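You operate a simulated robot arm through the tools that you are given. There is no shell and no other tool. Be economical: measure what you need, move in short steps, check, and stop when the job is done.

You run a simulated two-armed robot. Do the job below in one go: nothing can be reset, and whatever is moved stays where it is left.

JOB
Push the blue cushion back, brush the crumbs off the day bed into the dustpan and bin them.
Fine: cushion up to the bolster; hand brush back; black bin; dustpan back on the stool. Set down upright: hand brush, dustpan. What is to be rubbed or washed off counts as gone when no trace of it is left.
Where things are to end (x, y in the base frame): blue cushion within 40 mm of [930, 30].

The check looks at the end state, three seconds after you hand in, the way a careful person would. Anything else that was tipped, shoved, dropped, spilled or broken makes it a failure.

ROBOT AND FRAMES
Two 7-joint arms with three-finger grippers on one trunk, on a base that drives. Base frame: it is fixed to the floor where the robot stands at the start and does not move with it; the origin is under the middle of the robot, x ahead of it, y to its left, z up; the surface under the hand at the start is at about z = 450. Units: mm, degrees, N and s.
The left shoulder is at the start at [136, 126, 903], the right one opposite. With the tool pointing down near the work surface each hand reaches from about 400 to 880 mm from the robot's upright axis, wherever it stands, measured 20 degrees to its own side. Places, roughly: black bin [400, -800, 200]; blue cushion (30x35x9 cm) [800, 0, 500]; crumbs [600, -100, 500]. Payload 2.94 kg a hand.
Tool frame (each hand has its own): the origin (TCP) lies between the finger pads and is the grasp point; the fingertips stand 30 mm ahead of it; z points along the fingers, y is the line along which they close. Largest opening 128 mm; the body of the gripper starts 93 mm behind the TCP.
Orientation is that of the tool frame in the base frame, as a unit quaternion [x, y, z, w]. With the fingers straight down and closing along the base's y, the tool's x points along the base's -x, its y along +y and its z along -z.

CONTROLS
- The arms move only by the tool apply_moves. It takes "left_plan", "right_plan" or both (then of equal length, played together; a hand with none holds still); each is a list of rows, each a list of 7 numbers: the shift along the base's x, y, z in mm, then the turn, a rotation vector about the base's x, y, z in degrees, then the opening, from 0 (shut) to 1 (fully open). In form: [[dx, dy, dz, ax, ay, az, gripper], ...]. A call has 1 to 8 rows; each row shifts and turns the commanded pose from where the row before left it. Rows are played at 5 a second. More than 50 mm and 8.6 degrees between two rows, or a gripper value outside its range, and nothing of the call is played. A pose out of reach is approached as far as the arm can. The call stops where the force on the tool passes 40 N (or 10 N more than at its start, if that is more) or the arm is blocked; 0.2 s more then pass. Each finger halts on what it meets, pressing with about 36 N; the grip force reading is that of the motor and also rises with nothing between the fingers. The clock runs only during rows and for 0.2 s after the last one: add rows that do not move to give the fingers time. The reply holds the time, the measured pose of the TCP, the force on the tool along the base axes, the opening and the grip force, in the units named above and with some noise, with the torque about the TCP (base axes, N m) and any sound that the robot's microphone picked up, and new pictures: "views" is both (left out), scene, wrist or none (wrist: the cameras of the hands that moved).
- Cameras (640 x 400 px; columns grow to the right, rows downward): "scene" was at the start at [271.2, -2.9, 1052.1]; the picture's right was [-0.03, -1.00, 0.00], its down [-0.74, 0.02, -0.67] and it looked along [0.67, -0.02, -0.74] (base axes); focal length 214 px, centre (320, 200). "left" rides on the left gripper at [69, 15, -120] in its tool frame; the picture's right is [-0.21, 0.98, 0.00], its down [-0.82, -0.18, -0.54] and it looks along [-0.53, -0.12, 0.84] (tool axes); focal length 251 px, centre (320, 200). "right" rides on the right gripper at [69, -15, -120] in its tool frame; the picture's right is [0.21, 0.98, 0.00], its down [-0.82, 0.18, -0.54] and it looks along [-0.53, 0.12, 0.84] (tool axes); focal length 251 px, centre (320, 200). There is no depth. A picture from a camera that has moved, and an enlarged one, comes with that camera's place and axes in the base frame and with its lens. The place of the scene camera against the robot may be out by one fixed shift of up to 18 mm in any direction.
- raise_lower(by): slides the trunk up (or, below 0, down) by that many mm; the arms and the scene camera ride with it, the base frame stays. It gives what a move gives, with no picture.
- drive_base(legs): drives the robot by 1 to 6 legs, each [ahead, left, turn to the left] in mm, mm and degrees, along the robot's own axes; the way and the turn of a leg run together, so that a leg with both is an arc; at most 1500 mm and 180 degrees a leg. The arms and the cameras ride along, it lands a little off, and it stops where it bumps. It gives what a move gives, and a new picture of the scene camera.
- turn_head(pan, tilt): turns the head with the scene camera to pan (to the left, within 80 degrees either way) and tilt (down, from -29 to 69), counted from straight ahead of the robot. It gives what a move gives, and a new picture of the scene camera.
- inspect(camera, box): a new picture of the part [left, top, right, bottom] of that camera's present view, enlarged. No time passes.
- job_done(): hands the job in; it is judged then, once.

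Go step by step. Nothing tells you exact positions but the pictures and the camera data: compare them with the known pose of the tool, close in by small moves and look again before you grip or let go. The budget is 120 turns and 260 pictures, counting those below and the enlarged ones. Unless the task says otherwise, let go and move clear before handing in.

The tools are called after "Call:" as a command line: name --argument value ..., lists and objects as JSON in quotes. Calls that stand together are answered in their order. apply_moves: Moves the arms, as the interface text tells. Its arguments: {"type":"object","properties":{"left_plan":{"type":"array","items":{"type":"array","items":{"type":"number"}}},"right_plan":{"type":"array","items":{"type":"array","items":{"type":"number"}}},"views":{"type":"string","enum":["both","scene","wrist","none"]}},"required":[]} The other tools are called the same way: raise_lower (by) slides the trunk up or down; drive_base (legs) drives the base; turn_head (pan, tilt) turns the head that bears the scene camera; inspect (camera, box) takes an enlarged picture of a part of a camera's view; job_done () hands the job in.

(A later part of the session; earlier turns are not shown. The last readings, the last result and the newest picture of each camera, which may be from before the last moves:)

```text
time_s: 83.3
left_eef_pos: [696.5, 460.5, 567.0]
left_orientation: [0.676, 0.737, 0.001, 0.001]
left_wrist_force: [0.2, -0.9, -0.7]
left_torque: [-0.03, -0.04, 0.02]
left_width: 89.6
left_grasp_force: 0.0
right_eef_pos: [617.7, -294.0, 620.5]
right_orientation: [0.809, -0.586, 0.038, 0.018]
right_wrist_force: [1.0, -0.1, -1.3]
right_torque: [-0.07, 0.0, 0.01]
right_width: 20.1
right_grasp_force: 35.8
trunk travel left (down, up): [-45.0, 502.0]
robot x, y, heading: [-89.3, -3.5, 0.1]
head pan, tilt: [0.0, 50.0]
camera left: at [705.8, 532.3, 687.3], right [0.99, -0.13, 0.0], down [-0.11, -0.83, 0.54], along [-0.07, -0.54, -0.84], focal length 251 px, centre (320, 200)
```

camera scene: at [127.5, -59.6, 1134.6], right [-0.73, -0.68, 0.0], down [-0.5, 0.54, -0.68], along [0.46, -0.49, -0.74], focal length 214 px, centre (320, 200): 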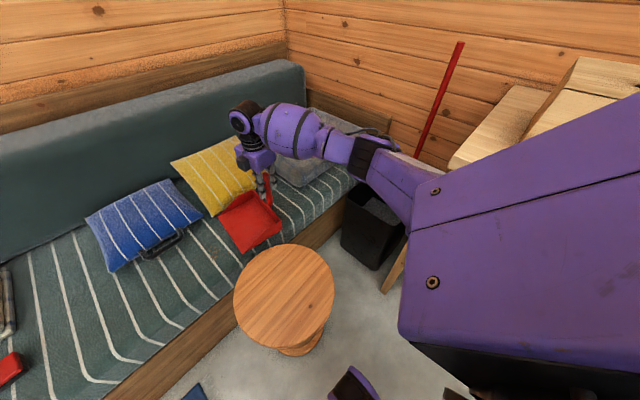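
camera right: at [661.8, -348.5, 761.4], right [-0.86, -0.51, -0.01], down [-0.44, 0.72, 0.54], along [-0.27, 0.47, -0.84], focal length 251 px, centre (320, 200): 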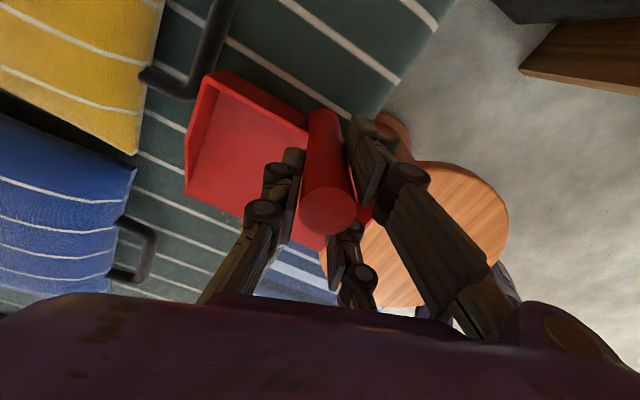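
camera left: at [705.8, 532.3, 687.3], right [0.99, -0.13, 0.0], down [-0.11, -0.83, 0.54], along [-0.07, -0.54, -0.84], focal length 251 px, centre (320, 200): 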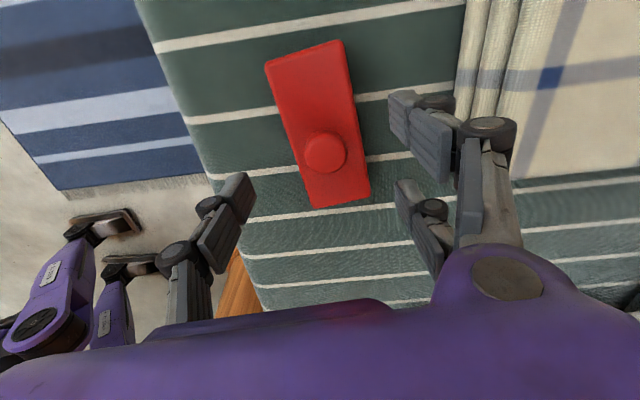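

I can reach it now. I centre, go deeper than before (TCP z ≈ 486) and grip with full closing.

Call:
apply_moves --left_plan '[[6, 0, -25, 0, 0, 0, 0.7], [0, 0, -25, 0, 0, 0, 0.7], [0, 0, -20, 0, 0, 0, 0.7], [0, 0, -11, 0, 0, 0, 0.7], [0, 0, 0, 0, 0, 0, 0.7]]' --views "wrist"

```text
time_s: 84.5
left_eef_pos: [706.2, 462.1, 487.7]
left_orientation: [0.676, 0.737, 0.001, 0.001]
left_wrist_force: [0.1, 0.0, 0.0]
left_torque: [0.01, 0.01, -0.02]
left_width: 89.7
left_grasp_force: 0.1
right_eef_pos: [618.6, -292.9, 620.7]
right_orientation: [0.81, -0.585, 0.039, 0.018]
right_wrist_force: [0.4, -0.9, -3.3]
right_torque: [-0.1, 0.0, -0.03]
right_width: 19.9
right_grasp_force: 35.7
trunk travel left (down, up): [-45.0, 502.0]
robot x, y, heading: [-89.4, 0.9, -0.8]
head pan, tilt: [0.0, 50.0]
camera left: at [714.4, 532.6, 606.2], right [0.99, -0.13, 0.0], down [-0.11, -0.83, 0.54], along [-0.07, -0.54, -0.84], focal length 251 px, centre (320, 200)
```

left: 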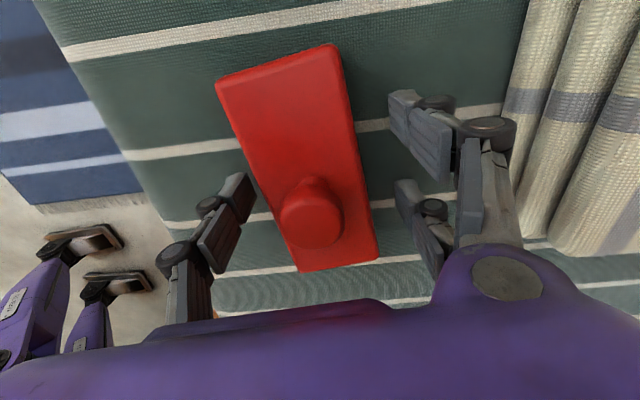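

The pan's grip width is creeping down (21.8 to 19.9 mm), so I set the pan back on the mattress at once and close the left hand on the brush at the same time.

Call:
apply_moves --left_plan '[[-2, 0, 0, 0, 0, 0, 0.5], [0, 0, 0, 0, 0, 0, 0.2], [0, 0, 0, 0, 0, 0, 0.2], [0, 0, 0, 0, 0, 0, 0.2]]' --right_plan '[[0, 0, -10, 0, 0, 0, 0], [0, 0, -6, 0, 0, 0, 0], [0, 0, -3, 0, 0, 0, 0], [0, 0, 0, 0, 0, 0, 0]]' --views "wrist"

```text
time_s: 85.5
left_eef_pos: [701.5, 463.1, 486.8]
left_orientation: [0.676, 0.737, 0.0, 0.001]
left_wrist_force: [-0.4, 0.3, -1.1]
left_torque: [0.0, 0.01, 0.01]
left_width: 60.5
left_grasp_force: 36.0
right_eef_pos: [617.0, -293.6, 601.2]
right_orientation: [0.809, -0.586, 0.04, 0.017]
right_wrist_force: [-0.8, -2.1, 7.3]
right_torque: [0.58, -0.94, -0.03]
right_width: 20.1
right_grasp_force: 35.8
trunk travel left (down, up): [-45.0, 502.0]
robot x, y, heading: [-90.9, 1.6, -0.1]
head pan, tilt: [0.0, 50.0]
camera right: at [646.8, -344.6, 728.0], right [-0.86, -0.51, 0.0], down [-0.45, 0.76, 0.47], along [-0.24, 0.4, -0.88], focal length 251 px, centre (320, 200)
camera left: at [711.3, 532.6, 606.6], right [0.99, -0.13, 0.0], down [-0.11, -0.83, 0.54], along [-0.07, -0.54, -0.84], focal length 251 px, centre (320, 200)
```

right: 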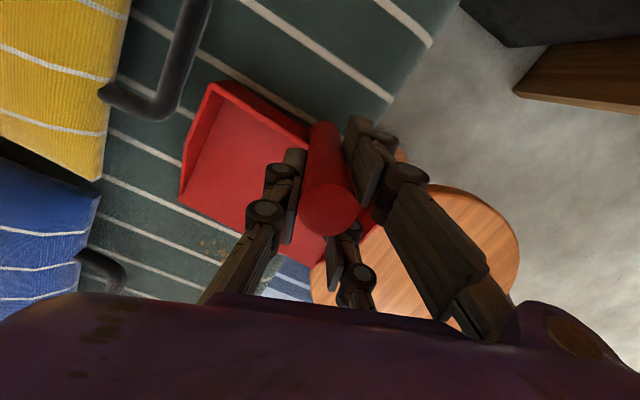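
left: 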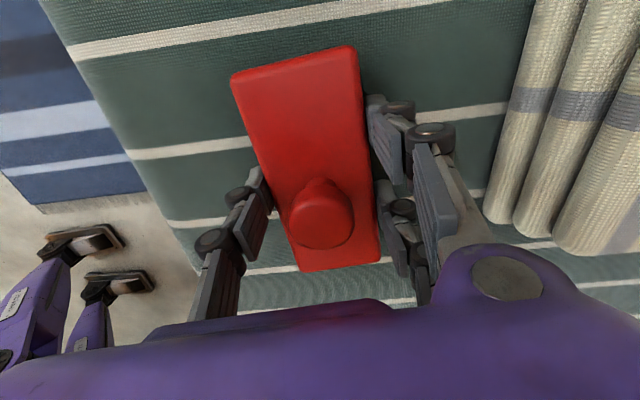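

The brush is gripped again, now deeper. I lift slowly by 30 mm and check.

Call:
apply_moves --left_plan '[[0, 0, 0, 0, 0, 0, 0], [0, 0, 5, 0, 0, 0, 0], [0, 0, 8, 0, 0, 0, 0], [0, 0, 8, 0, 0, 0, 0], [0, 0, 9, 0, 0, 0, 0], [0, 0, 0, 0, 0, 0, 0]]' --views "wrist"

```text
time_s: 86.9
left_eef_pos: [701.9, 463.6, 518.3]
left_orientation: [0.676, 0.737, 0.001, 0.0]
left_wrist_force: [-0.3, -0.1, -1.7]
left_torque: [0.03, 0.01, 0.02]
left_width: 60.1
left_grasp_force: 35.9
right_eef_pos: [617.1, -292.4, 600.3]
right_orientation: [0.81, -0.586, 0.038, 0.017]
right_wrist_force: [-1.4, -3.2, 8.2]
right_torque: [0.07, -0.81, -0.15]
right_width: 19.8
right_grasp_force: 35.5
trunk travel left (down, up): [-45.0, 502.0]
robot x, y, heading: [-90.1, 2.5, -0.2]
head pan, tilt: [0.0, 50.0]
camera left: at [711.4, 533.6, 637.1], right [0.99, -0.13, 0.0], down [-0.11, -0.83, 0.54], along [-0.07, -0.54, -0.84], focal length 251 px, centre (320, 200)
```

left: 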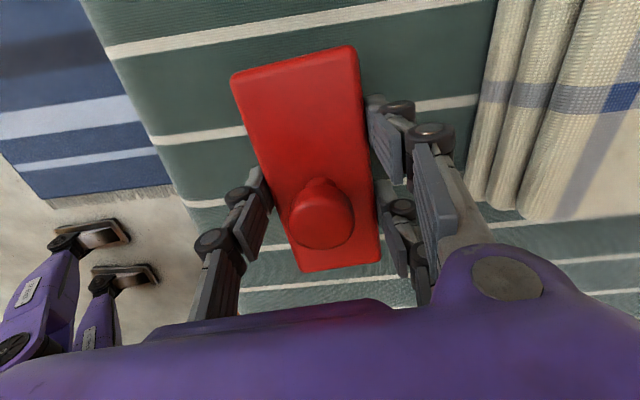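

The brush comes up with the hand. I carry it over, turning it 85° so its length lies along x, to a start point left of the crumbs at about [625, 0].

Call:
apply_moves --left_plan '[[-7, -42, 15, 0, 0, 7.7, 0], [-7, -42, 15, 0, 0, 7.7, 0], [-7, -42, 10, 0, 0, 7.7, 0], [-7, -42, 0, 0, 0, 7.7, 0], [-7, -42, 0, 0, 0, 7.7, 0], [-7, -42, 0, 0, 0, 7.7, 0], [-7, -42, 0, 0, 0, 7.7, 0], [-7, -42, 0, 0, 0, 7.7, 0]]' --views "none"

Call:
apply_moves --left_plan '[[-7, -42, 0, 0, 0, 7.7, 0], [-7, -42, 0, 0, 0, 7.7, 0], [-7, -40, 0, 0, 0, 8, 0], [0, 0, 0, 0, 0, 0, 0]]' --views "both"

```text
time_s: 88.7
left_eef_pos: [646.8, 128.0, 555.0]
left_orientation: [0.203, 0.979, 0.001, 0.002]
left_wrist_force: [0.0, 0.4, -2.2]
left_torque: [-0.04, -0.01, -0.02]
left_width: 60.4
left_grasp_force: 36.4
right_eef_pos: [618.6, -291.8, 599.2]
right_orientation: [0.81, -0.585, 0.04, 0.018]
right_wrist_force: [-0.9, 0.1, 5.8]
right_torque: [0.95, -0.66, 0.05]
right_width: 20.3
right_grasp_force: 36.0
trunk travel left (down, up): [-45.0, 502.0]
robot x, y, heading: [-87.4, 0.1, -0.3]
head pan, tilt: [0.0, 50.0]
```

```text
time_s: 89.7
left_eef_pos: [621.6, 2.9, 557.0]
left_orientation: [-0.001, 1.0, 0.001, -0.001]
left_wrist_force: [0.5, -0.3, -2.1]
left_torque: [0.01, 0.04, 0.0]
left_width: 60.4
left_grasp_force: 35.5
right_eef_pos: [618.1, -293.1, 601.3]
right_orientation: [0.81, -0.585, 0.039, 0.016]
right_wrist_force: [-0.4, 0.0, 5.7]
right_torque: [0.5, -0.74, -0.03]
right_width: 20.3
right_grasp_force: 35.9
trunk travel left (down, up): [-45.0, 502.0]
robot x, y, heading: [-87.7, -0.6, -0.7]
head pan, tilt: [0.0, 50.0]
camera scene: at [180.7, -66.7, 969.4], right [-0.79, -0.61, 0.0], down [-0.43, 0.56, -0.7], along [0.43, -0.56, -0.71], focal length 214 px, centre (320, 200)
camera left: at [552.7, 18.5, 676.0], right [0.21, 0.98, 0.0], down [0.82, -0.18, 0.54], along [0.53, -0.12, -0.84], focal length 251 px, centre (320, 200)
```

scene: 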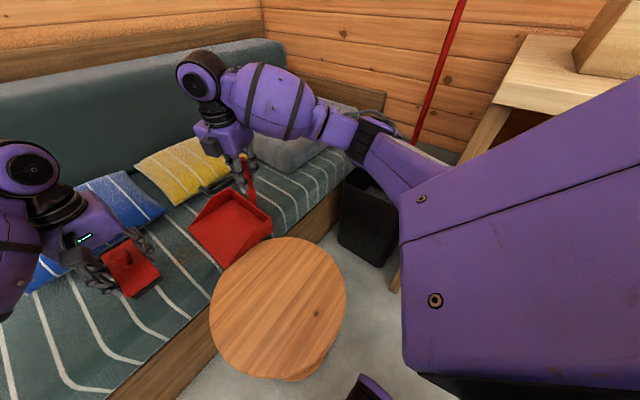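
left: 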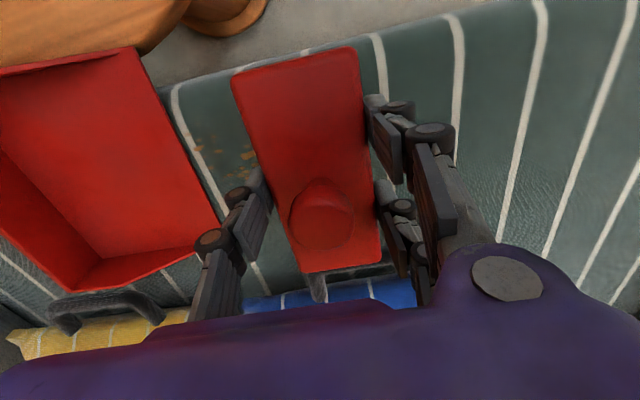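

The brush is over the mattress with its length along x, and the crumbs are ahead of it at y -80 to -110. I lower it to its resting height (TCP z = 487).

Call:
apply_moves --left_plan '[[0, 0, -30, 0, 0, 0, 0], [0, 0, -25, 0, 0, 0, 0], [0, 0, -10, 0, 0, 0, 0], [0, 0, -5, 0, 0, 0, 0], [0, 0, 0, 0, 0, 0, 0]]' --views "wrist"

Call:
inspect --camera "scene" --box '[80, 180, 280, 320]'

```text
time_s: 90.9
left_eef_pos: [624.4, 0.7, 487.5]
left_orientation: [0.001, 1.0, 0.0, 0.002]
left_wrist_force: [-0.3, -0.3, -1.1]
left_torque: [-0.03, -0.01, 0.0]
left_width: 60.3
left_grasp_force: 35.8
right_eef_pos: [617.1, -292.5, 599.8]
right_orientation: [0.809, -0.586, 0.039, 0.017]
right_wrist_force: [-0.5, -2.0, 5.4]
right_torque: [0.37, -0.82, -0.06]
right_width: 19.6
right_grasp_force: 35.8
trunk travel left (down, up): [-45.0, 502.0]
robot x, y, heading: [-86.9, 0.1, -0.4]
head pan, tilt: [0.0, 50.0]
camera left: at [555.1, 17.0, 606.5], right [0.22, 0.98, 0.0], down [0.82, -0.18, 0.54], along [0.53, -0.12, -0.84], focal length 251 px, centre (320, 200)
```

left: 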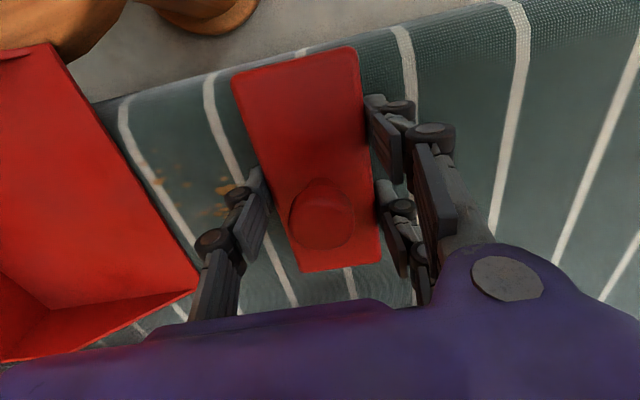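

```text
2.86 times, centred on (180, 250) of scene
camera zoom: at [180.6, -66.7, 969.1], right [-0.79, -0.61, 0.0], down [-0.44, 0.56, -0.7], along [0.43, -0.55, -0.71], focal length 613 px, centre (720, 57)
```

zoom: 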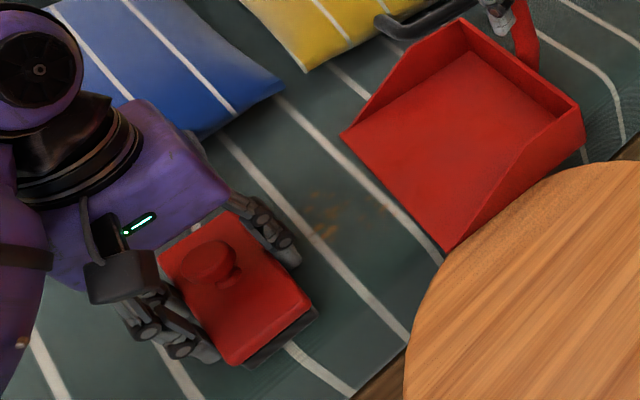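

Not quite touching yet. I press down 3 mm more and start the sweep slowly toward the pan.

Call:
apply_moves --left_plan '[[4, 0, -2, 0, 0, 0, 0], [0, 0, -1.5, 0, 0, 0, 0], [0, 0, 0, 0, 0, 0, 0]]' --views "none"

```text
time_s: 91.7
left_eef_pos: [628.2, 2.2, 486.8]
left_orientation: [0.002, 1.0, -0.001, 0.002]
left_wrist_force: [-4.9, -0.7, 24.9]
left_torque: [0.01, 0.83, -0.19]
left_width: 60.1
left_grasp_force: 36.1
right_eef_pos: [615.7, -293.1, 601.4]
right_orientation: [0.81, -0.585, 0.039, 0.018]
right_wrist_force: [0.4, 0.1, -1.7]
right_torque: [0.14, -0.15, 0.02]
right_width: 19.7
right_grasp_force: 35.7
trunk travel left (down, up): [-45.0, 502.0]
robot x, y, heading: [-88.0, -0.6, -0.2]
head pan, tilt: [0.0, 50.0]
```

Call:
apply_moves --left_plan '[[0, -6, 2, 0, 0, 0, 0], [0, -14, 0, 0, 0, 0, 0], [0, -14, 0, 0, 0, 0, 0], [0, -14, 0, 0, 0, 0, 0], [0, -14, 0, 0, 0, 0, 0], [0, -14, 0, 0, 0, 0, 0], [0, -14, 0, 0, 0, 0, 0], [0, -10, 0, 0, 0, 0, 0]]' --views "wrist"

Call:
inspect --camera "scene" --box '[120, 160, 280, 290]'

```text
time_s: 93.5
left_eef_pos: [628.3, -96.0, 485.3]
left_orientation: [-0.001, 1.0, 0.002, 0.0]
left_wrist_force: [-4.1, 23.3, 29.4]
left_torque: [1.0, 0.33, -0.79]
left_width: 60.5
left_grasp_force: 35.9
right_eef_pos: [616.0, -293.5, 603.6]
right_orientation: [0.808, -0.587, 0.042, 0.019]
right_wrist_force: [2.5, -11.7, 2.4]
right_torque: [-1.06, -0.48, -0.01]
right_width: 20.0
right_grasp_force: 36.1
trunk travel left (down, up): [-45.0, 502.0]
robot x, y, heading: [-90.3, 0.8, -0.3]
head pan, tilt: [0.0, 50.0]
camera left: at [559.0, -80.1, 605.2], right [0.21, 0.98, 0.01], down [0.82, -0.18, 0.54], along [0.53, -0.11, -0.84], focal length 251 px, centre (320, 200)
```

left: 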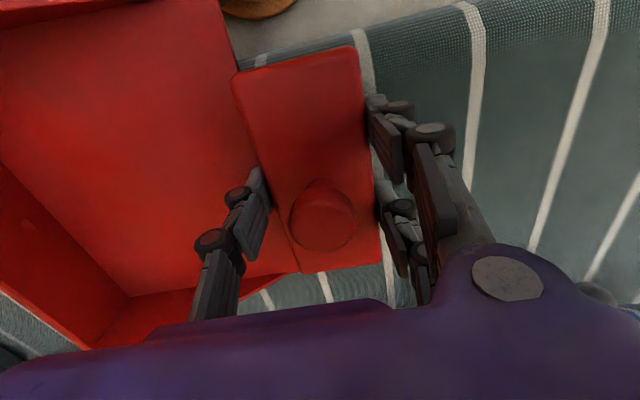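

```text
3.08 times, centred on (200, 225) of scene
camera zoom: at [178.3, -65.7, 969.3], right [-0.79, -0.61, 0.0], down [-0.44, 0.57, -0.7], along [0.43, -0.55, -0.72], focal length 660 px, centre (689, 123)
```

zoom: 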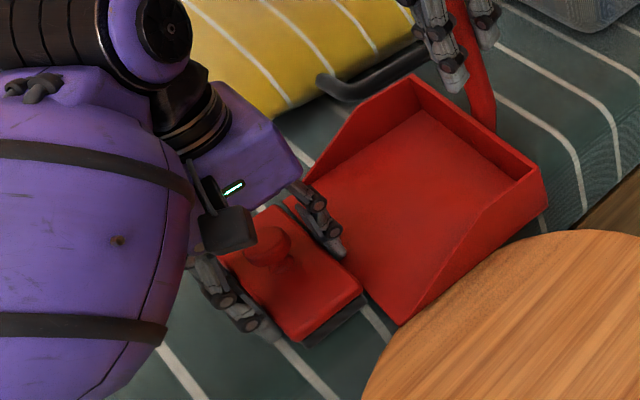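

The brush now pushes against the pan's lip, and no crumbs are visible. I back off 6 mm, lift the brush and look where the crumbs are.

Call:
apply_moves --left_plan '[[0, 6, 0, 0, 0, 0, 0], [0, 0, 25, 0, 0, 0, 0], [0, 30, 30, 0, 0, 0, 0], [0, 40, 0, 0, 0, 0, 0], [0, 0, 0, 0, 0, 0, 0]]' --views "wrist"

Call:
inspect --camera "scene" --box '[140, 180, 280, 280]'

```text
time_s: 94.7
left_eef_pos: [629.3, -21.1, 537.4]
left_orientation: [0.001, 1.0, 0.0, -0.001]
left_wrist_force: [-0.3, 0.1, -1.8]
left_torque: [-0.02, 0.0, 0.0]
left_width: 60.2
left_grasp_force: 36.5
right_eef_pos: [616.8, -291.8, 600.9]
right_orientation: [0.81, -0.584, 0.038, 0.017]
right_wrist_force: [0.1, 0.6, 4.4]
right_torque: [1.04, -0.67, 0.07]
right_width: 19.7
right_grasp_force: 36.1
trunk travel left (down, up): [-45.0, 502.0]
robot x, y, heading: [-87.3, 0.8, -0.4]
head pan, tilt: [0.0, 50.0]
camera left: at [561.0, -5.4, 656.6], right [0.22, 0.98, 0.0], down [0.82, -0.18, 0.54], along [0.53, -0.12, -0.84], focal length 251 px, centre (320, 200)
```

left: 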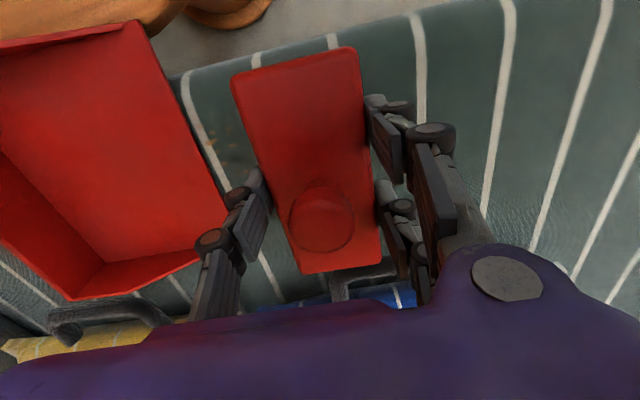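

```text
4.00 times, centred on (210, 230) of scene
camera zoom: at [180.3, -66.3, 968.3], right [-0.79, -0.61, 0.0], down [-0.44, 0.57, -0.69], along [0.42, -0.55, -0.72], focal length 858 px, centre (760, 80)
```

zoom: 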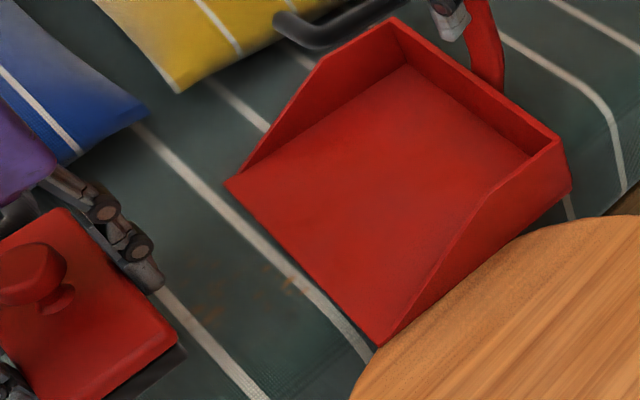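

The crumbs have visibly faded, so brushing in contact removes them bit by bit. I make more strokes toward the pan with moderate pressure.

Call:
apply_moves --left_plan '[[0, 5, -30, 0, 0, 0, 0], [0, 0, -22, 0, 0, 0, 0], [0, -12, 0, 0, 0, 0, 0], [0, -14, 0, 0, 0, 0, 0], [0, -14, 0, 0, 0, 0, 0], [0, -14, 0, 0, 0, 0, 0], [0, -14, 0, 0, 0, 0, 0], [0, -8, 0, 0, 0, 0, 0]]' --views "none"

Call:
apply_moves --left_plan '[[0, 4, 12, 0, 0, 0, 0], [0, 30, 8, 0, 0, 0, 0], [0, 37, 0, 0, 0, 0, 0], [0, 0, -21, 0, 0, 0, 0], [0, -16, 0, 0, 0, 0, 0], [0, -18, 0, 0, 0, 0, 0], [0, -18, 0, 0, 0, 0, 0], [0, -19, 0, 0, 0, 0, 0]]' --views "none"

Call:
apply_moves --left_plan '[[0, 6, 12, 0, 0, 0, 0], [0, 20, 20, 0, 0, 0, 0], [0, 40, 20, 0, 0, 0, 0], [0, 0, 0, 0, 0, 0, 0]]' --views "wrist"

Call:
inspect --camera "scene" --box '[140, 180, 280, 280]'

```text
time_s: 96.5
left_eef_pos: [628.9, -89.8, 487.4]
left_orientation: [0.001, 1.0, 0.0, 0.0]
left_wrist_force: [1.0, 0.5, -0.9]
left_torque: [0.0, 0.02, 0.04]
left_width: 60.1
left_grasp_force: 36.1
right_eef_pos: [617.2, -293.1, 600.2]
right_orientation: [0.81, -0.585, 0.04, 0.018]
right_wrist_force: [1.6, 1.2, 4.6]
right_torque: [0.66, -0.84, 0.02]
right_width: 19.7
right_grasp_force: 36.5
trunk travel left (down, up): [-45.0, 502.0]
robot x, y, heading: [-85.8, -4.2, -0.3]
head pan, tilt: [0.0, 50.0]
```

```text
time_s: 98.3
left_eef_pos: [626.7, -92.3, 485.3]
left_orientation: [0.001, 1.0, 0.001, 0.0]
left_wrist_force: [0.0, 1.9, 0.2]
left_torque: [0.01, 0.01, -0.13]
left_width: 60.2
left_grasp_force: 36.1
right_eef_pos: [618.0, -292.7, 601.3]
right_orientation: [0.81, -0.585, 0.04, 0.019]
right_wrist_force: [0.3, -3.9, 4.5]
right_torque: [0.5, -0.8, -0.12]
right_width: 19.7
right_grasp_force: 36.2
trunk travel left (down, up): [-45.0, 502.0]
robot x, y, heading: [-86.5, 1.0, -0.2]
head pan, tilt: [0.0, 50.0]
```

```text
time_s: 99.3
left_eef_pos: [627.1, -27.1, 538.5]
left_orientation: [0.002, 1.0, 0.001, 0.0]
left_wrist_force: [0.9, 0.4, -1.7]
left_torque: [-0.05, -0.01, -0.03]
left_width: 60.6
left_grasp_force: 36.0
right_eef_pos: [617.5, -291.2, 600.1]
right_orientation: [0.811, -0.584, 0.039, 0.017]
right_wrist_force: [-0.4, -1.4, 5.2]
right_torque: [0.66, -0.68, 0.1]
right_width: 19.5
right_grasp_force: 35.9
trunk travel left (down, up): [-45.0, 502.0]
robot x, y, heading: [-85.4, 0.6, -0.4]
head pan, tilt: [0.0, 50.0]
camera left: at [557.8, -12.3, 657.9], right [0.22, 0.98, 0.0], down [0.82, -0.18, 0.54], along [0.53, -0.12, -0.84], focal length 251 px, centre (320, 200)
```

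left: 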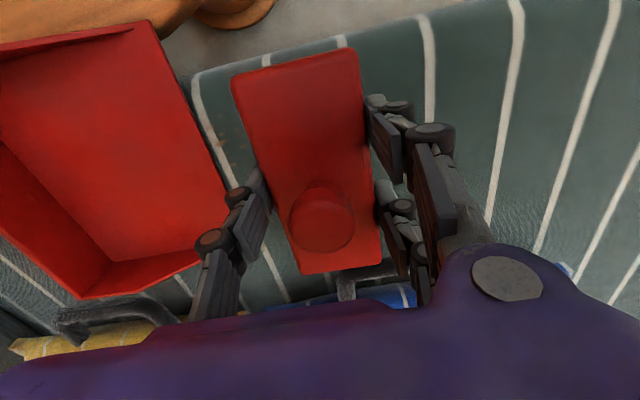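

```text
4.00 times, centred on (210, 230) of scene
camera zoom: at [179.8, -66.1, 967.6], right [-0.79, -0.61, 0.0], down [-0.44, 0.58, -0.69], along [0.42, -0.55, -0.73], focal length 858 px, centre (760, 80)
```

zoom: 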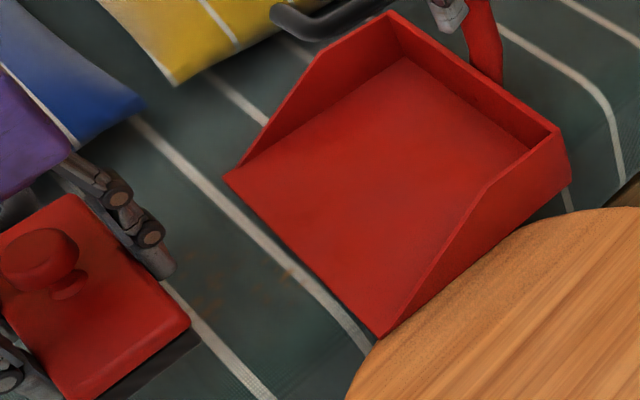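

Traces still remain, and the light strokes did little. I press about 2–3 mm deeper for the next strokes.

Call:
apply_moves --left_plan '[[0, 8, -30, 0, 0, 0, 0], [0, 0, -24, 0, 0, 0, 0], [0, -12, 0, 0, 0, 0, 0], [0, -14, 0, 0, 0, 0, 0], [0, -14, 0, 0, 0, 0, 0], [0, -14, 0, 0, 0, 0, 0], [0, -14, 0, 0, 0, 0, 0], [0, -6, 0, 0, 0, 0, 0]]' --views "none"

Call:
apply_moves --left_plan '[[0, 4, 12, 0, 0, 0, 0], [0, 30, 8, 0, 0, 0, 0], [0, 36, 0, 0, 0, 0, 0], [0, 0, -20, 0, 0, 0, 0], [0, -16, 0, 0, 0, 0, 0], [0, -18, 0, 0, 0, 0, 0], [0, -18, 0, 0, 0, 0, 0], [0, -18, 0, 0, 0, 0, 0]]' --views "none"

Call:
apply_moves --left_plan '[[0, 6, 12, 0, 0, 0, 0], [0, 20, 20, 0, 0, 0, 0], [0, 40, 20, 0, 0, 0, 0], [0, 0, 0, 0, 0, 0, 0]]' --views "none"

Call:
inspect --camera "scene" --box '[140, 180, 280, 280]'

```text
time_s: 101.1
left_eef_pos: [628.8, -92.5, 484.7]
left_orientation: [0.001, 1.0, 0.0, 0.0]
left_wrist_force: [-2.0, 10.5, 11.4]
left_torque: [0.03, 0.27, -0.44]
left_width: 60.5
left_grasp_force: 36.2
right_eef_pos: [616.7, -294.1, 600.6]
right_orientation: [0.809, -0.586, 0.04, 0.018]
right_wrist_force: [1.2, -3.5, 1.8]
right_torque: [-0.02, -0.61, 0.06]
right_width: 19.2
right_grasp_force: 35.9
trunk travel left (down, up): [-45.0, 502.0]
robot x, y, heading: [-90.1, 1.3, -0.4]
head pan, tilt: [0.0, 50.0]
```

```text
time_s: 102.9
left_eef_pos: [629.0, -90.6, 486.6]
left_orientation: [0.001, 1.0, 0.001, 0.0]
left_wrist_force: [-0.2, 1.2, -0.6]
left_torque: [-0.02, 0.0, -0.04]
left_width: 60.4
left_grasp_force: 35.9
right_eef_pos: [618.2, -292.9, 601.3]
right_orientation: [0.809, -0.586, 0.039, 0.018]
right_wrist_force: [-0.3, -0.9, 5.4]
right_torque: [0.69, -0.77, 0.05]
right_width: 19.1
right_grasp_force: 36.2
trunk travel left (down, up): [-45.0, 502.0]
robot x, y, heading: [-89.9, -0.6, -0.1]
head pan, tilt: [0.0, 50.0]
```

```text
time_s: 103.9
left_eef_pos: [627.4, -25.9, 538.8]
left_orientation: [0.001, 1.0, 0.0, 0.0]
left_wrist_force: [-0.2, -0.1, -1.4]
left_torque: [-0.04, 0.02, 0.01]
left_width: 60.6
left_grasp_force: 36.3
right_eef_pos: [616.2, -293.2, 600.0]
right_orientation: [0.81, -0.585, 0.038, 0.017]
right_wrist_force: [-0.7, -1.9, 5.5]
right_torque: [0.67, -0.69, 0.01]
right_width: 19.1
right_grasp_force: 36.0
trunk travel left (down, up): [-45.0, 502.0]
robot x, y, heading: [-88.7, 1.8, -0.4]
head pan, tilt: [0.0, 50.0]
```

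```text
4.00 times, centred on (210, 230) of scene
camera zoom: at [179.5, -66.1, 967.1], right [-0.8, -0.61, 0.0], down [-0.44, 0.58, -0.68], along [0.41, -0.54, -0.73], focal length 858 px, centre (760, 80)
```

zoom: 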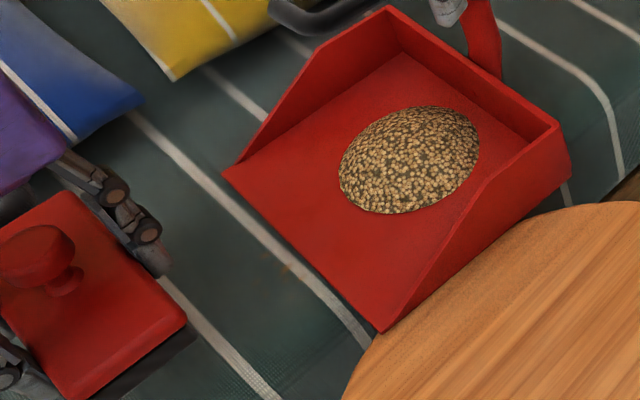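

A pile of crumbs is now in the pan. Faint traces remain on the mattress, so I make two more pressed strokes.

Call:
apply_moves --left_plan '[[0, 8, -30, 0, 0, 0, 0], [0, 0, -25, 0, 0, 0, 0], [0, -12, 0, 0, 0, 0, 0], [0, -14, 0, 0, 0, 0, 0], [0, -14, 0, 0, 0, 0, 0], [0, -14, 0, 0, 0, 0, 0], [0, -14, 0, 0, 0, 0, 0], [0, -6, 0, 0, 0, 0, 0]]' --views "none"

Call:
apply_moves --left_plan '[[0, 4, 12, 0, 0, 0, 0], [0, 30, 8, 0, 0, 0, 0], [0, 36, 0, 0, 0, 0, 0], [0, 0, -23, 0, 0, 0, 0], [0, -16, 0, 0, 0, 0, 0], [0, -18, 0, 0, 0, 0, 0], [0, -18, 0, 0, 0, 0, 0], [0, -18, 0, 0, 0, 0, 0]]' --views "none"

Call:
apply_moves --left_plan '[[0, 6, 12, 0, 0, 0, 0], [0, 20, 20, 0, 0, 0, 0], [0, 40, 20, 0, 0, 0, 0], [0, 45, 0, 0, 0, 0, 0], [0, 0, 0, 0, 0, 0, 0]]' --views "wrist"

Call:
inspect --camera "scene" --box '[150, 200, 250, 270]'

```text
time_s: 105.7
left_eef_pos: [629.0, -86.9, 482.7]
left_orientation: [0.001, 1.0, 0.001, 0.0]
left_wrist_force: [-6.1, 5.7, 13.7]
left_torque: [-0.45, 0.26, -0.28]
left_width: 60.3
left_grasp_force: 35.2
right_eef_pos: [616.6, -294.2, 602.2]
right_orientation: [0.808, -0.587, 0.042, 0.019]
right_wrist_force: [-0.3, -4.1, 6.1]
right_torque: [0.69, -0.12, -0.06]
right_width: 18.6
right_grasp_force: 36.2
trunk travel left (down, up): [-45.0, 502.0]
robot x, y, heading: [-93.5, 0.2, -0.5]
head pan, tilt: [0.0, 50.0]
stopped in row 8 (left hand): the force on the tool passed its limit at 42 N (the readings are from after the stop); the commanded pose is now the measured one
```

```text
time_s: 107.5
left_eef_pos: [628.7, -85.8, 479.5]
left_orientation: [-0.001, 1.0, 0.004, 0.002]
left_wrist_force: [1.5, 19.0, 30.7]
left_torque: [0.75, -0.38, -0.02]
left_width: 60.2
left_grasp_force: 36.2
right_eef_pos: [616.1, -294.9, 603.0]
right_orientation: [0.808, -0.588, 0.042, 0.02]
right_wrist_force: [0.3, -8.5, 2.1]
right_torque: [-0.64, -0.32, -0.09]
right_width: 18.0
right_grasp_force: 36.1
trunk travel left (down, up): [-45.0, 502.0]
robot x, y, heading: [-86.4, -2.5, -0.2]
head pan, tilt: [0.0, 50.0]
```

```text
time_s: 108.7
left_eef_pos: [629.8, 27.7, 529.0]
left_orientation: [0.0, 1.0, 0.002, -0.001]
left_wrist_force: [-0.6, 1.4, -1.0]
left_torque: [-0.02, -0.01, -0.01]
left_width: 60.1
left_grasp_force: 36.4
right_eef_pos: [617.8, -293.3, 598.8]
right_orientation: [0.809, -0.586, 0.04, 0.019]
right_wrist_force: [0.0, 0.0, 1.1]
right_torque: [0.4, -0.36, 0.02]
right_width: 17.6
right_grasp_force: 35.7
trunk travel left (down, up): [-45.0, 502.0]
robot x, y, heading: [-88.5, 0.0, -0.4]
head pan, tilt: [0.0, 50.0]
camera left: at [560.8, 42.1, 648.7], right [0.22, 0.98, 0.0], down [0.82, -0.18, 0.54], along [0.53, -0.11, -0.84], focal length 251 px, centre (320, 200)
```

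left: 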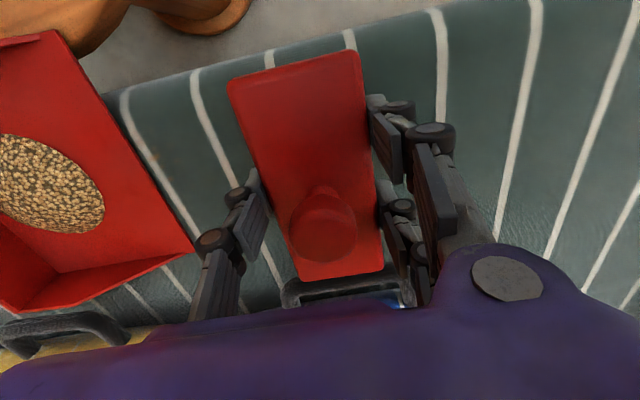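

```text
5.71 times, centred on (200, 235) of scene
camera zoom: at [179.7, -65.9, 966.6], right [-0.8, -0.61, 0.0], down [-0.44, 0.58, -0.68], along [0.41, -0.54, -0.73], focal length 1226 px, centre (1006, 0)
```

zoom: 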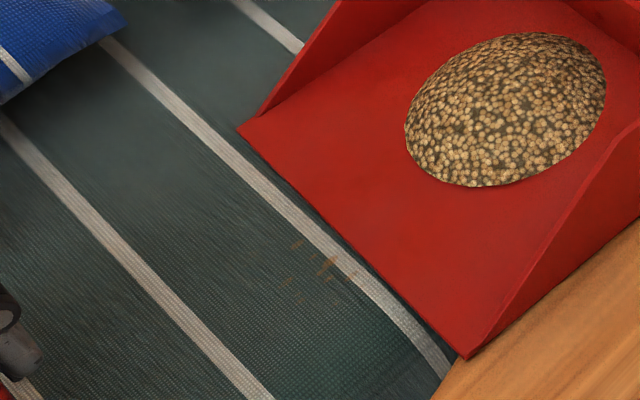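

Only a few specks remain right at the lip near [616, -108]. The pan's grip keeps narrowing (17.6 mm), so I look at the right hand's hold.

Call:
inspect --camera "right" --box '[180, 80, 440, 310]'

```text
1.74 times, centred on (310, 195) of right
camera zoom: at [647.4, -345.2, 727.6], right [-0.86, -0.51, 0.0], down [-0.45, 0.76, 0.46], along [-0.24, 0.4, -0.89], focal length 437 px, centre (337, 209)
```

zoom: 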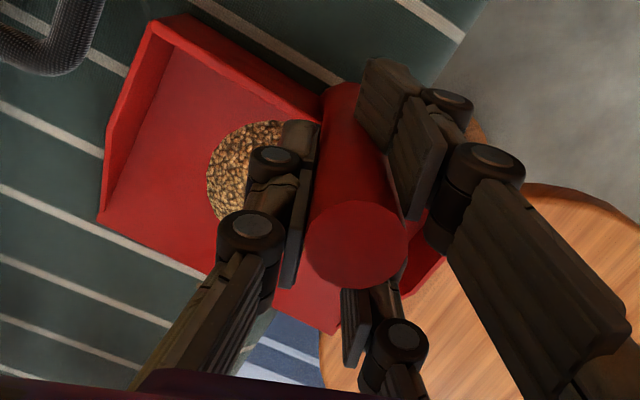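

The post is sliding toward the gap between the two fingers. The pan rests on the mattress, so I open, straighten the tool, shift for a better bite and grip again.

Call:
apply_moves --right_plan '[[0, 0, 0, 0, 0, 0, 0.25], [0, 0, 0, 0, 0, 0, 0.4], [-2, 5, 0, 4.4, 2.4, 0, 0.4], [-1, 5, 0, 0, 0, 0, 0.4], [0, 0, 0, 0, 0, 0, 0.4]]' --views "wrist"

Call:
inspect --camera "right" --box '[180, 80, 440, 310]'

```text
time_s: 109.9
left_eef_pos: [630.6, 26.8, 528.7]
left_orientation: [0.0, 1.0, 0.002, 0.001]
left_wrist_force: [0.4, -0.6, -1.3]
left_torque: [0.03, 0.02, 0.0]
left_width: 60.2
left_grasp_force: 36.0
right_eef_pos: [613.6, -284.0, 599.4]
right_orientation: [0.81, -0.587, 0.0, 0.001]
right_wrist_force: [-0.3, 0.3, -0.5]
right_torque: [-0.03, 0.0, -0.03]
right_width: 51.2
right_grasp_force: 0.1
trunk travel left (down, up): [-45.0, 502.0]
robot x, y, heading: [-89.0, -4.0, -0.2]
head pan, tilt: [0.0, 50.0]
camera right: at [649.0, -345.2, 721.3], right [-0.86, -0.51, 0.0], down [-0.43, 0.73, 0.54], along [-0.28, 0.46, -0.84], focal length 251 px, centre (320, 200)
```

right: 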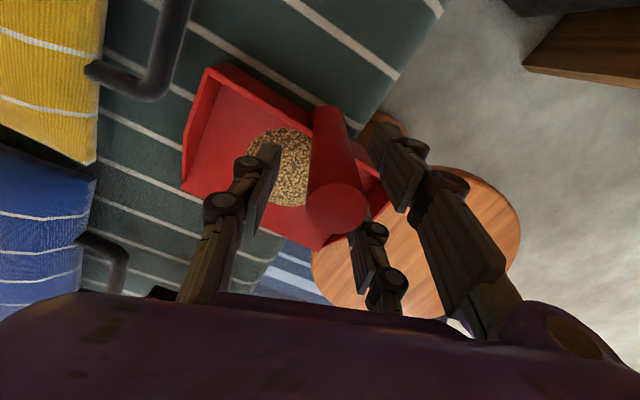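

```text
1.74 times, centred on (310, 195) of right
camera zoom: at [649.0, -345.2, 721.3], right [-0.86, -0.51, 0.0], down [-0.43, 0.73, 0.54], along [-0.28, 0.46, -0.84], focal length 437 px, centre (337, 209)
```

zoom: 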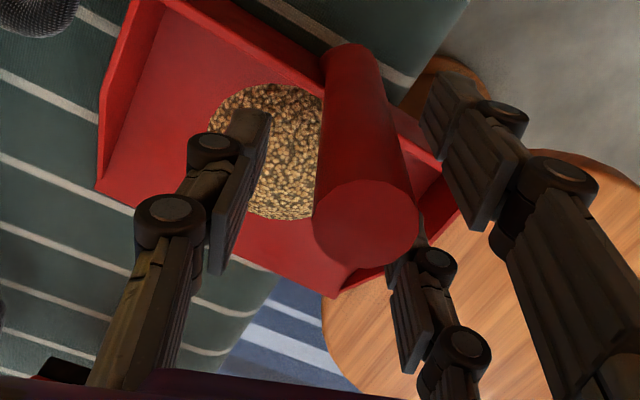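

The pan lies flat with the crumb pile, and the post is again at the right offset. I shift 5 mm sideways and grip.

Call:
apply_moves --right_plan '[[-4, -3, 0, 0, 0, 0, 0.4], [0, 0, 0, 0, 0, 0, 0.25], [0, 0, 0, 0, 0, 0, 0.1], [0, 0, 0, 0, 0, 0, 0.1]]' --views "wrist"

```text
time_s: 110.9
left_eef_pos: [629.7, 27.6, 528.4]
left_orientation: [0.001, 1.0, 0.001, 0.0]
left_wrist_force: [-0.5, -0.2, -1.9]
left_torque: [0.01, 0.0, 0.01]
left_width: 60.1
left_grasp_force: 36.3
right_eef_pos: [611.2, -288.5, 600.1]
right_orientation: [0.809, -0.588, 0.0, 0.001]
right_wrist_force: [1.0, -0.2, 1.8]
right_torque: [0.12, -0.14, 0.04]
right_width: 21.9
right_grasp_force: 36.6
trunk travel left (down, up): [-45.0, 502.0]
robot x, y, heading: [-91.1, -0.5, -0.4]
head pan, tilt: [0.0, 50.0]
camera right: at [645.6, -348.5, 721.6], right [-0.86, -0.51, 0.0], down [-0.43, 0.73, 0.54], along [-0.27, 0.46, -0.84], focal length 251 px, centre (320, 200)
```

right: 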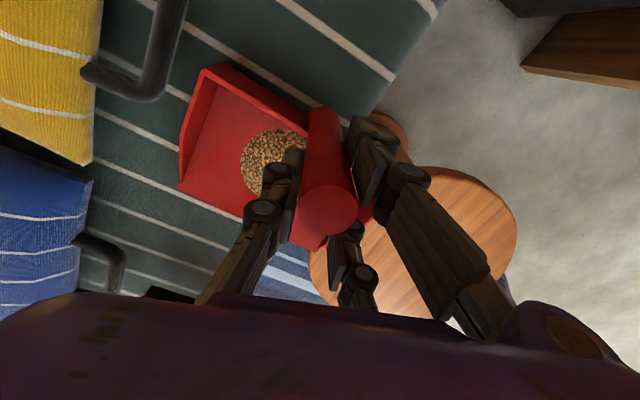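

A firm grip again (21.9 mm). I slide the pan 18 mm to the right to uncover the last specks and brush over them with pressure.

Call:
apply_moves --right_plan '[[0, -6, 2, 0, 0, 0, 0], [0, -6, 0, 0, 0, 0, 0], [0, -6, 0, 0, 0, 0, 0], [0, 0, -3, 0, 0, 0, 0]]' --views "none"

Call:
apply_moves --left_plan '[[0, -35, -20, 0, 0, 0, 0], [0, -35, -15, 0, 0, 0, 0], [0, -15, -13, 0, 0, 0, 0], [0, -12, -1, 0, 0, 0, 0], [0, -12, 0, 0, 0, 0, 0], [0, -12, 0, 0, 0, 0, 0], [0, -10, 0, 0, 0, 0, 0]]' --views "none"

Call:
apply_moves --left_plan '[[0, 6, 15, 0, 0, 0, 0], [0, 30, 15, 0, 0, 0, 0], [0, 45, 15, 0, 0, 0, 0], [0, 45, 0, 0, 0, 0, 0], [0, 0, 0, 0, 0, 0, 0]]' --views "none"

Call:
inspect --camera "scene" --box '[150, 200, 250, 270]'

```text
time_s: 111.9
left_eef_pos: [630.4, 26.6, 529.5]
left_orientation: [0.001, 1.0, 0.001, 0.0]
left_wrist_force: [0.1, -0.5, -1.8]
left_torque: [0.01, 0.01, -0.01]
left_width: 60.3
left_grasp_force: 36.0
right_eef_pos: [610.8, -304.9, 599.0]
right_orientation: [0.81, -0.587, 0.001, 0.0]
right_wrist_force: [0.5, 0.6, -0.7]
right_torque: [0.0, -0.25, 0.06]
right_width: 21.5
right_grasp_force: 36.2
trunk travel left (down, up): [-45.0, 502.0]
robot x, y, heading: [-87.9, 0.3, -0.4]
head pan, tilt: [0.0, 50.0]
```

```text
time_s: 113.5
left_eef_pos: [631.6, -103.2, 479.3]
left_orientation: [-0.002, 1.0, 0.005, 0.001]
left_wrist_force: [3.7, 25.8, 8.9]
left_torque: [0.28, -0.58, 0.09]
left_width: 60.0
left_grasp_force: 36.0
right_eef_pos: [610.8, -307.0, 602.9]
right_orientation: [0.808, -0.589, 0.003, 0.003]
right_wrist_force: [-3.2, -21.1, 5.4]
right_torque: [-1.64, -0.05, 0.13]
right_width: 21.6
right_grasp_force: 35.6
trunk travel left (down, up): [-45.0, 502.0]
robot x, y, heading: [-87.8, -0.3, -0.8]
head pan, tilt: [0.0, 50.0]
```

```text
time_s: 114.7
left_eef_pos: [631.6, 19.4, 524.1]
left_orientation: [0.0, 1.0, 0.003, 0.0]
left_wrist_force: [-1.1, 0.4, -2.5]
left_torque: [0.0, 0.0, -0.05]
left_width: 60.3
left_grasp_force: 36.2
right_eef_pos: [611.2, -306.4, 600.4]
right_orientation: [0.809, -0.587, 0.001, 0.0]
right_wrist_force: [-0.9, -0.2, 1.3]
right_torque: [0.35, 0.08, 0.12]
right_width: 21.5
right_grasp_force: 36.1
trunk travel left (down, up): [-45.0, 502.0]
robot x, y, heading: [-86.5, -0.7, -0.3]
head pan, tilt: [0.0, 50.0]
```

```text
5.71 times, centred on (200, 235) of scene
camera zoom: at [180.6, -65.0, 966.3], right [-0.79, -0.62, 0.0], down [-0.45, 0.58, -0.68], along [0.42, -0.53, -0.74], focal length 1226 px, centre (1006, 0)
```

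zoom: 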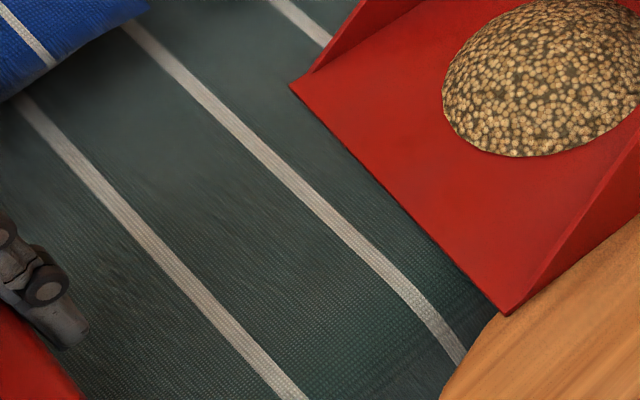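

The mattress is clean and the pile is in the pan. I carry the brush back to its old place, turning it back by 85°.

Call:
apply_moves --left_plan '[[6, 40, 20, 0, 0, -7.7, 0], [6, 40, 15, 0, 0, -7.7, 0], [6, 41, 0, 0, 0, -7.7, 0], [6, 41, 0, 0, 0, -7.7, 0], [6, 41, 0, 0, 0, -7.7, 0], [6, 41, 0, 0, 0, -7.7, 0], [6, 41, 0, 0, 0, -7.7, 0], [6, 41, 0, 0, 0, -7.7, 0]]' --views "none"

Call:
apply_moves --left_plan '[[7, 40, 0, 0, 0, -7.7, 0], [7, 40, 0, 0, 0, -7.7, 0], [7, 38, -10, 0, 0, -8, 0], [0, 0, -20, 0, 0, 0, 0], [0, 0, -20, 0, 0, 0, 0], [0, 0, 0, 0, 0, 0, 0]]' --views "wrist"

```text
time_s: 116.5
left_eef_pos: [678.8, 344.2, 557.8]
left_orientation: [0.513, 0.858, 0.001, 0.0]
left_wrist_force: [-0.5, -0.1, -2.1]
left_torque: [0.03, 0.01, 0.01]
left_width: 60.1
left_grasp_force: 36.2
right_eef_pos: [610.6, -305.6, 598.5]
right_orientation: [0.81, -0.587, 0.001, 0.0]
right_wrist_force: [-1.1, 1.6, 1.6]
right_torque: [0.05, -0.24, 0.09]
right_width: 21.7
right_grasp_force: 36.0
trunk travel left (down, up): [-45.0, 502.0]
robot x, y, heading: [-87.6, -3.1, -0.4]
head pan, tilt: [0.0, 50.0]
```

```text
time_s: 117.9
left_eef_pos: [698.4, 462.5, 512.2]
left_orientation: [0.676, 0.737, 0.001, 0.001]
left_wrist_force: [-0.3, -0.1, -1.1]
left_torque: [-0.02, -0.01, -0.01]
left_width: 60.2
left_grasp_force: 36.1
right_eef_pos: [611.7, -305.5, 599.9]
right_orientation: [0.81, -0.587, 0.001, 0.001]
right_wrist_force: [-0.4, 0.9, -1.6]
right_torque: [0.01, 0.01, 0.05]
right_width: 21.8
right_grasp_force: 35.9
trunk travel left (down, up): [-45.0, 502.0]
robot x, y, heading: [-90.1, -1.5, -0.3]
head pan, tilt: [0.0, 50.0]
camera left: at [706.8, 532.3, 631.1], right [0.99, -0.13, 0.0], down [-0.11, -0.83, 0.54], along [-0.07, -0.54, -0.84], focal length 251 px, centre (320, 200)
```

left: 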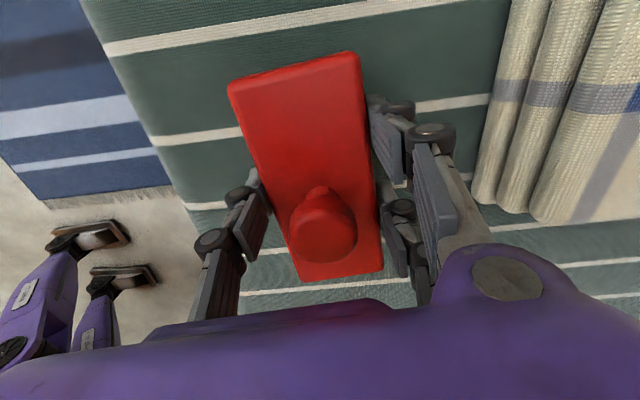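

I'm over the brush's old place, so I lower it in small steps until it touches.

Call:
apply_moves --left_plan '[[3, 0, -14, 0, 0, 0, 0], [0, 0, -10, 0, 0, 0, 0], [0, 0, -4, 0, 0, 0, 0], [0, 0, 0, 0, 0, 0, 0]]' --views "none"

Call:
apply_moves --left_plan '[[0, 0, -3, 0, 0, 0, 0], [0, 0, 0, 0, 0, 0, 0]]' --views "none"

```text
time_s: 118.9
left_eef_pos: [702.0, 461.4, 483.0]
left_orientation: [0.676, 0.737, 0.0, 0.001]
left_wrist_force: [-0.5, -0.3, -1.8]
left_torque: [0.02, 0.03, -0.02]
left_width: 60.1
left_grasp_force: 36.2
right_eef_pos: [611.2, -305.4, 600.1]
right_orientation: [0.809, -0.588, 0.0, 0.0]
right_wrist_force: [-0.3, -0.1, -0.5]
right_torque: [0.02, -0.05, 0.09]
right_width: 21.7
right_grasp_force: 36.2
trunk travel left (down, up): [-45.0, 502.0]
robot x, y, heading: [-89.1, 2.2, -0.2]
head pan, tilt: [0.0, 50.0]
```

```text
time_s: 119.5
left_eef_pos: [702.1, 461.2, 479.0]
left_orientation: [0.675, 0.738, 0.001, 0.001]
left_wrist_force: [-0.3, 0.6, -0.2]
left_torque: [-0.03, 0.03, 0.0]
left_width: 60.3
left_grasp_force: 36.1
right_eef_pos: [610.6, -305.4, 600.2]
right_orientation: [0.81, -0.587, 0.001, 0.001]
right_wrist_force: [0.6, 0.3, -1.2]
right_torque: [0.03, -0.01, 0.05]
right_width: 21.6
right_grasp_force: 35.6
trunk travel left (down, up): [-45.0, 502.0]
robot x, y, heading: [-86.0, -1.1, -0.3]
head pan, tilt: [0.0, 50.0]
```

It touches (the weight is off the hand). I open and rise straight up.

Call:
apply_moves --left_plan '[[0, 0, 0, 0, 0, 0, 0.55], [0, 0, 0, 0, 0, 0, 0.7], [0, 0, 0, 0, 0, 0, 0.7], [0, 0, 30, 0, 0, 0, 0.7], [0, 0, 40, 0, 0, 0, 0.7], [0, 0, 40, 0, 0, 0, 0.7], [-20, 0, 20, 0, 0, 0, 0.7], [0, 0, 0, 0, 0, 0, 0.7]]' --views "wrist"

```text
time_s: 121.3
left_eef_pos: [684.1, 460.3, 608.7]
left_orientation: [0.676, 0.737, 0.001, 0.001]
left_wrist_force: [-0.5, -0.8, 0.1]
left_torque: [-0.01, 0.0, 0.01]
left_width: 89.4
left_grasp_force: 0.0
right_eef_pos: [611.1, -305.6, 599.9]
right_orientation: [0.81, -0.587, 0.001, 0.001]
right_wrist_force: [0.1, -0.9, -0.6]
right_torque: [-0.01, 0.06, 0.05]
right_width: 21.8
right_grasp_force: 35.9
trunk travel left (down, up): [-45.0, 502.0]
robot x, y, heading: [-89.3, -2.7, -0.4]
head pan, tilt: [0.0, 50.0]
camera left: at [690.8, 530.8, 728.8], right [0.99, -0.13, 0.0], down [-0.11, -0.83, 0.54], along [-0.07, -0.54, -0.84], focal length 251 px, centre (320, 200)
```

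left: 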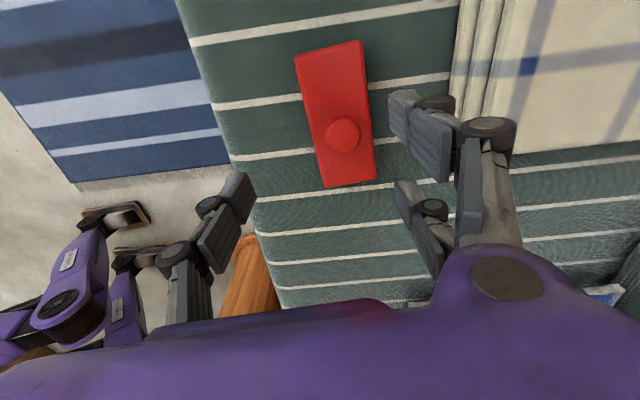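

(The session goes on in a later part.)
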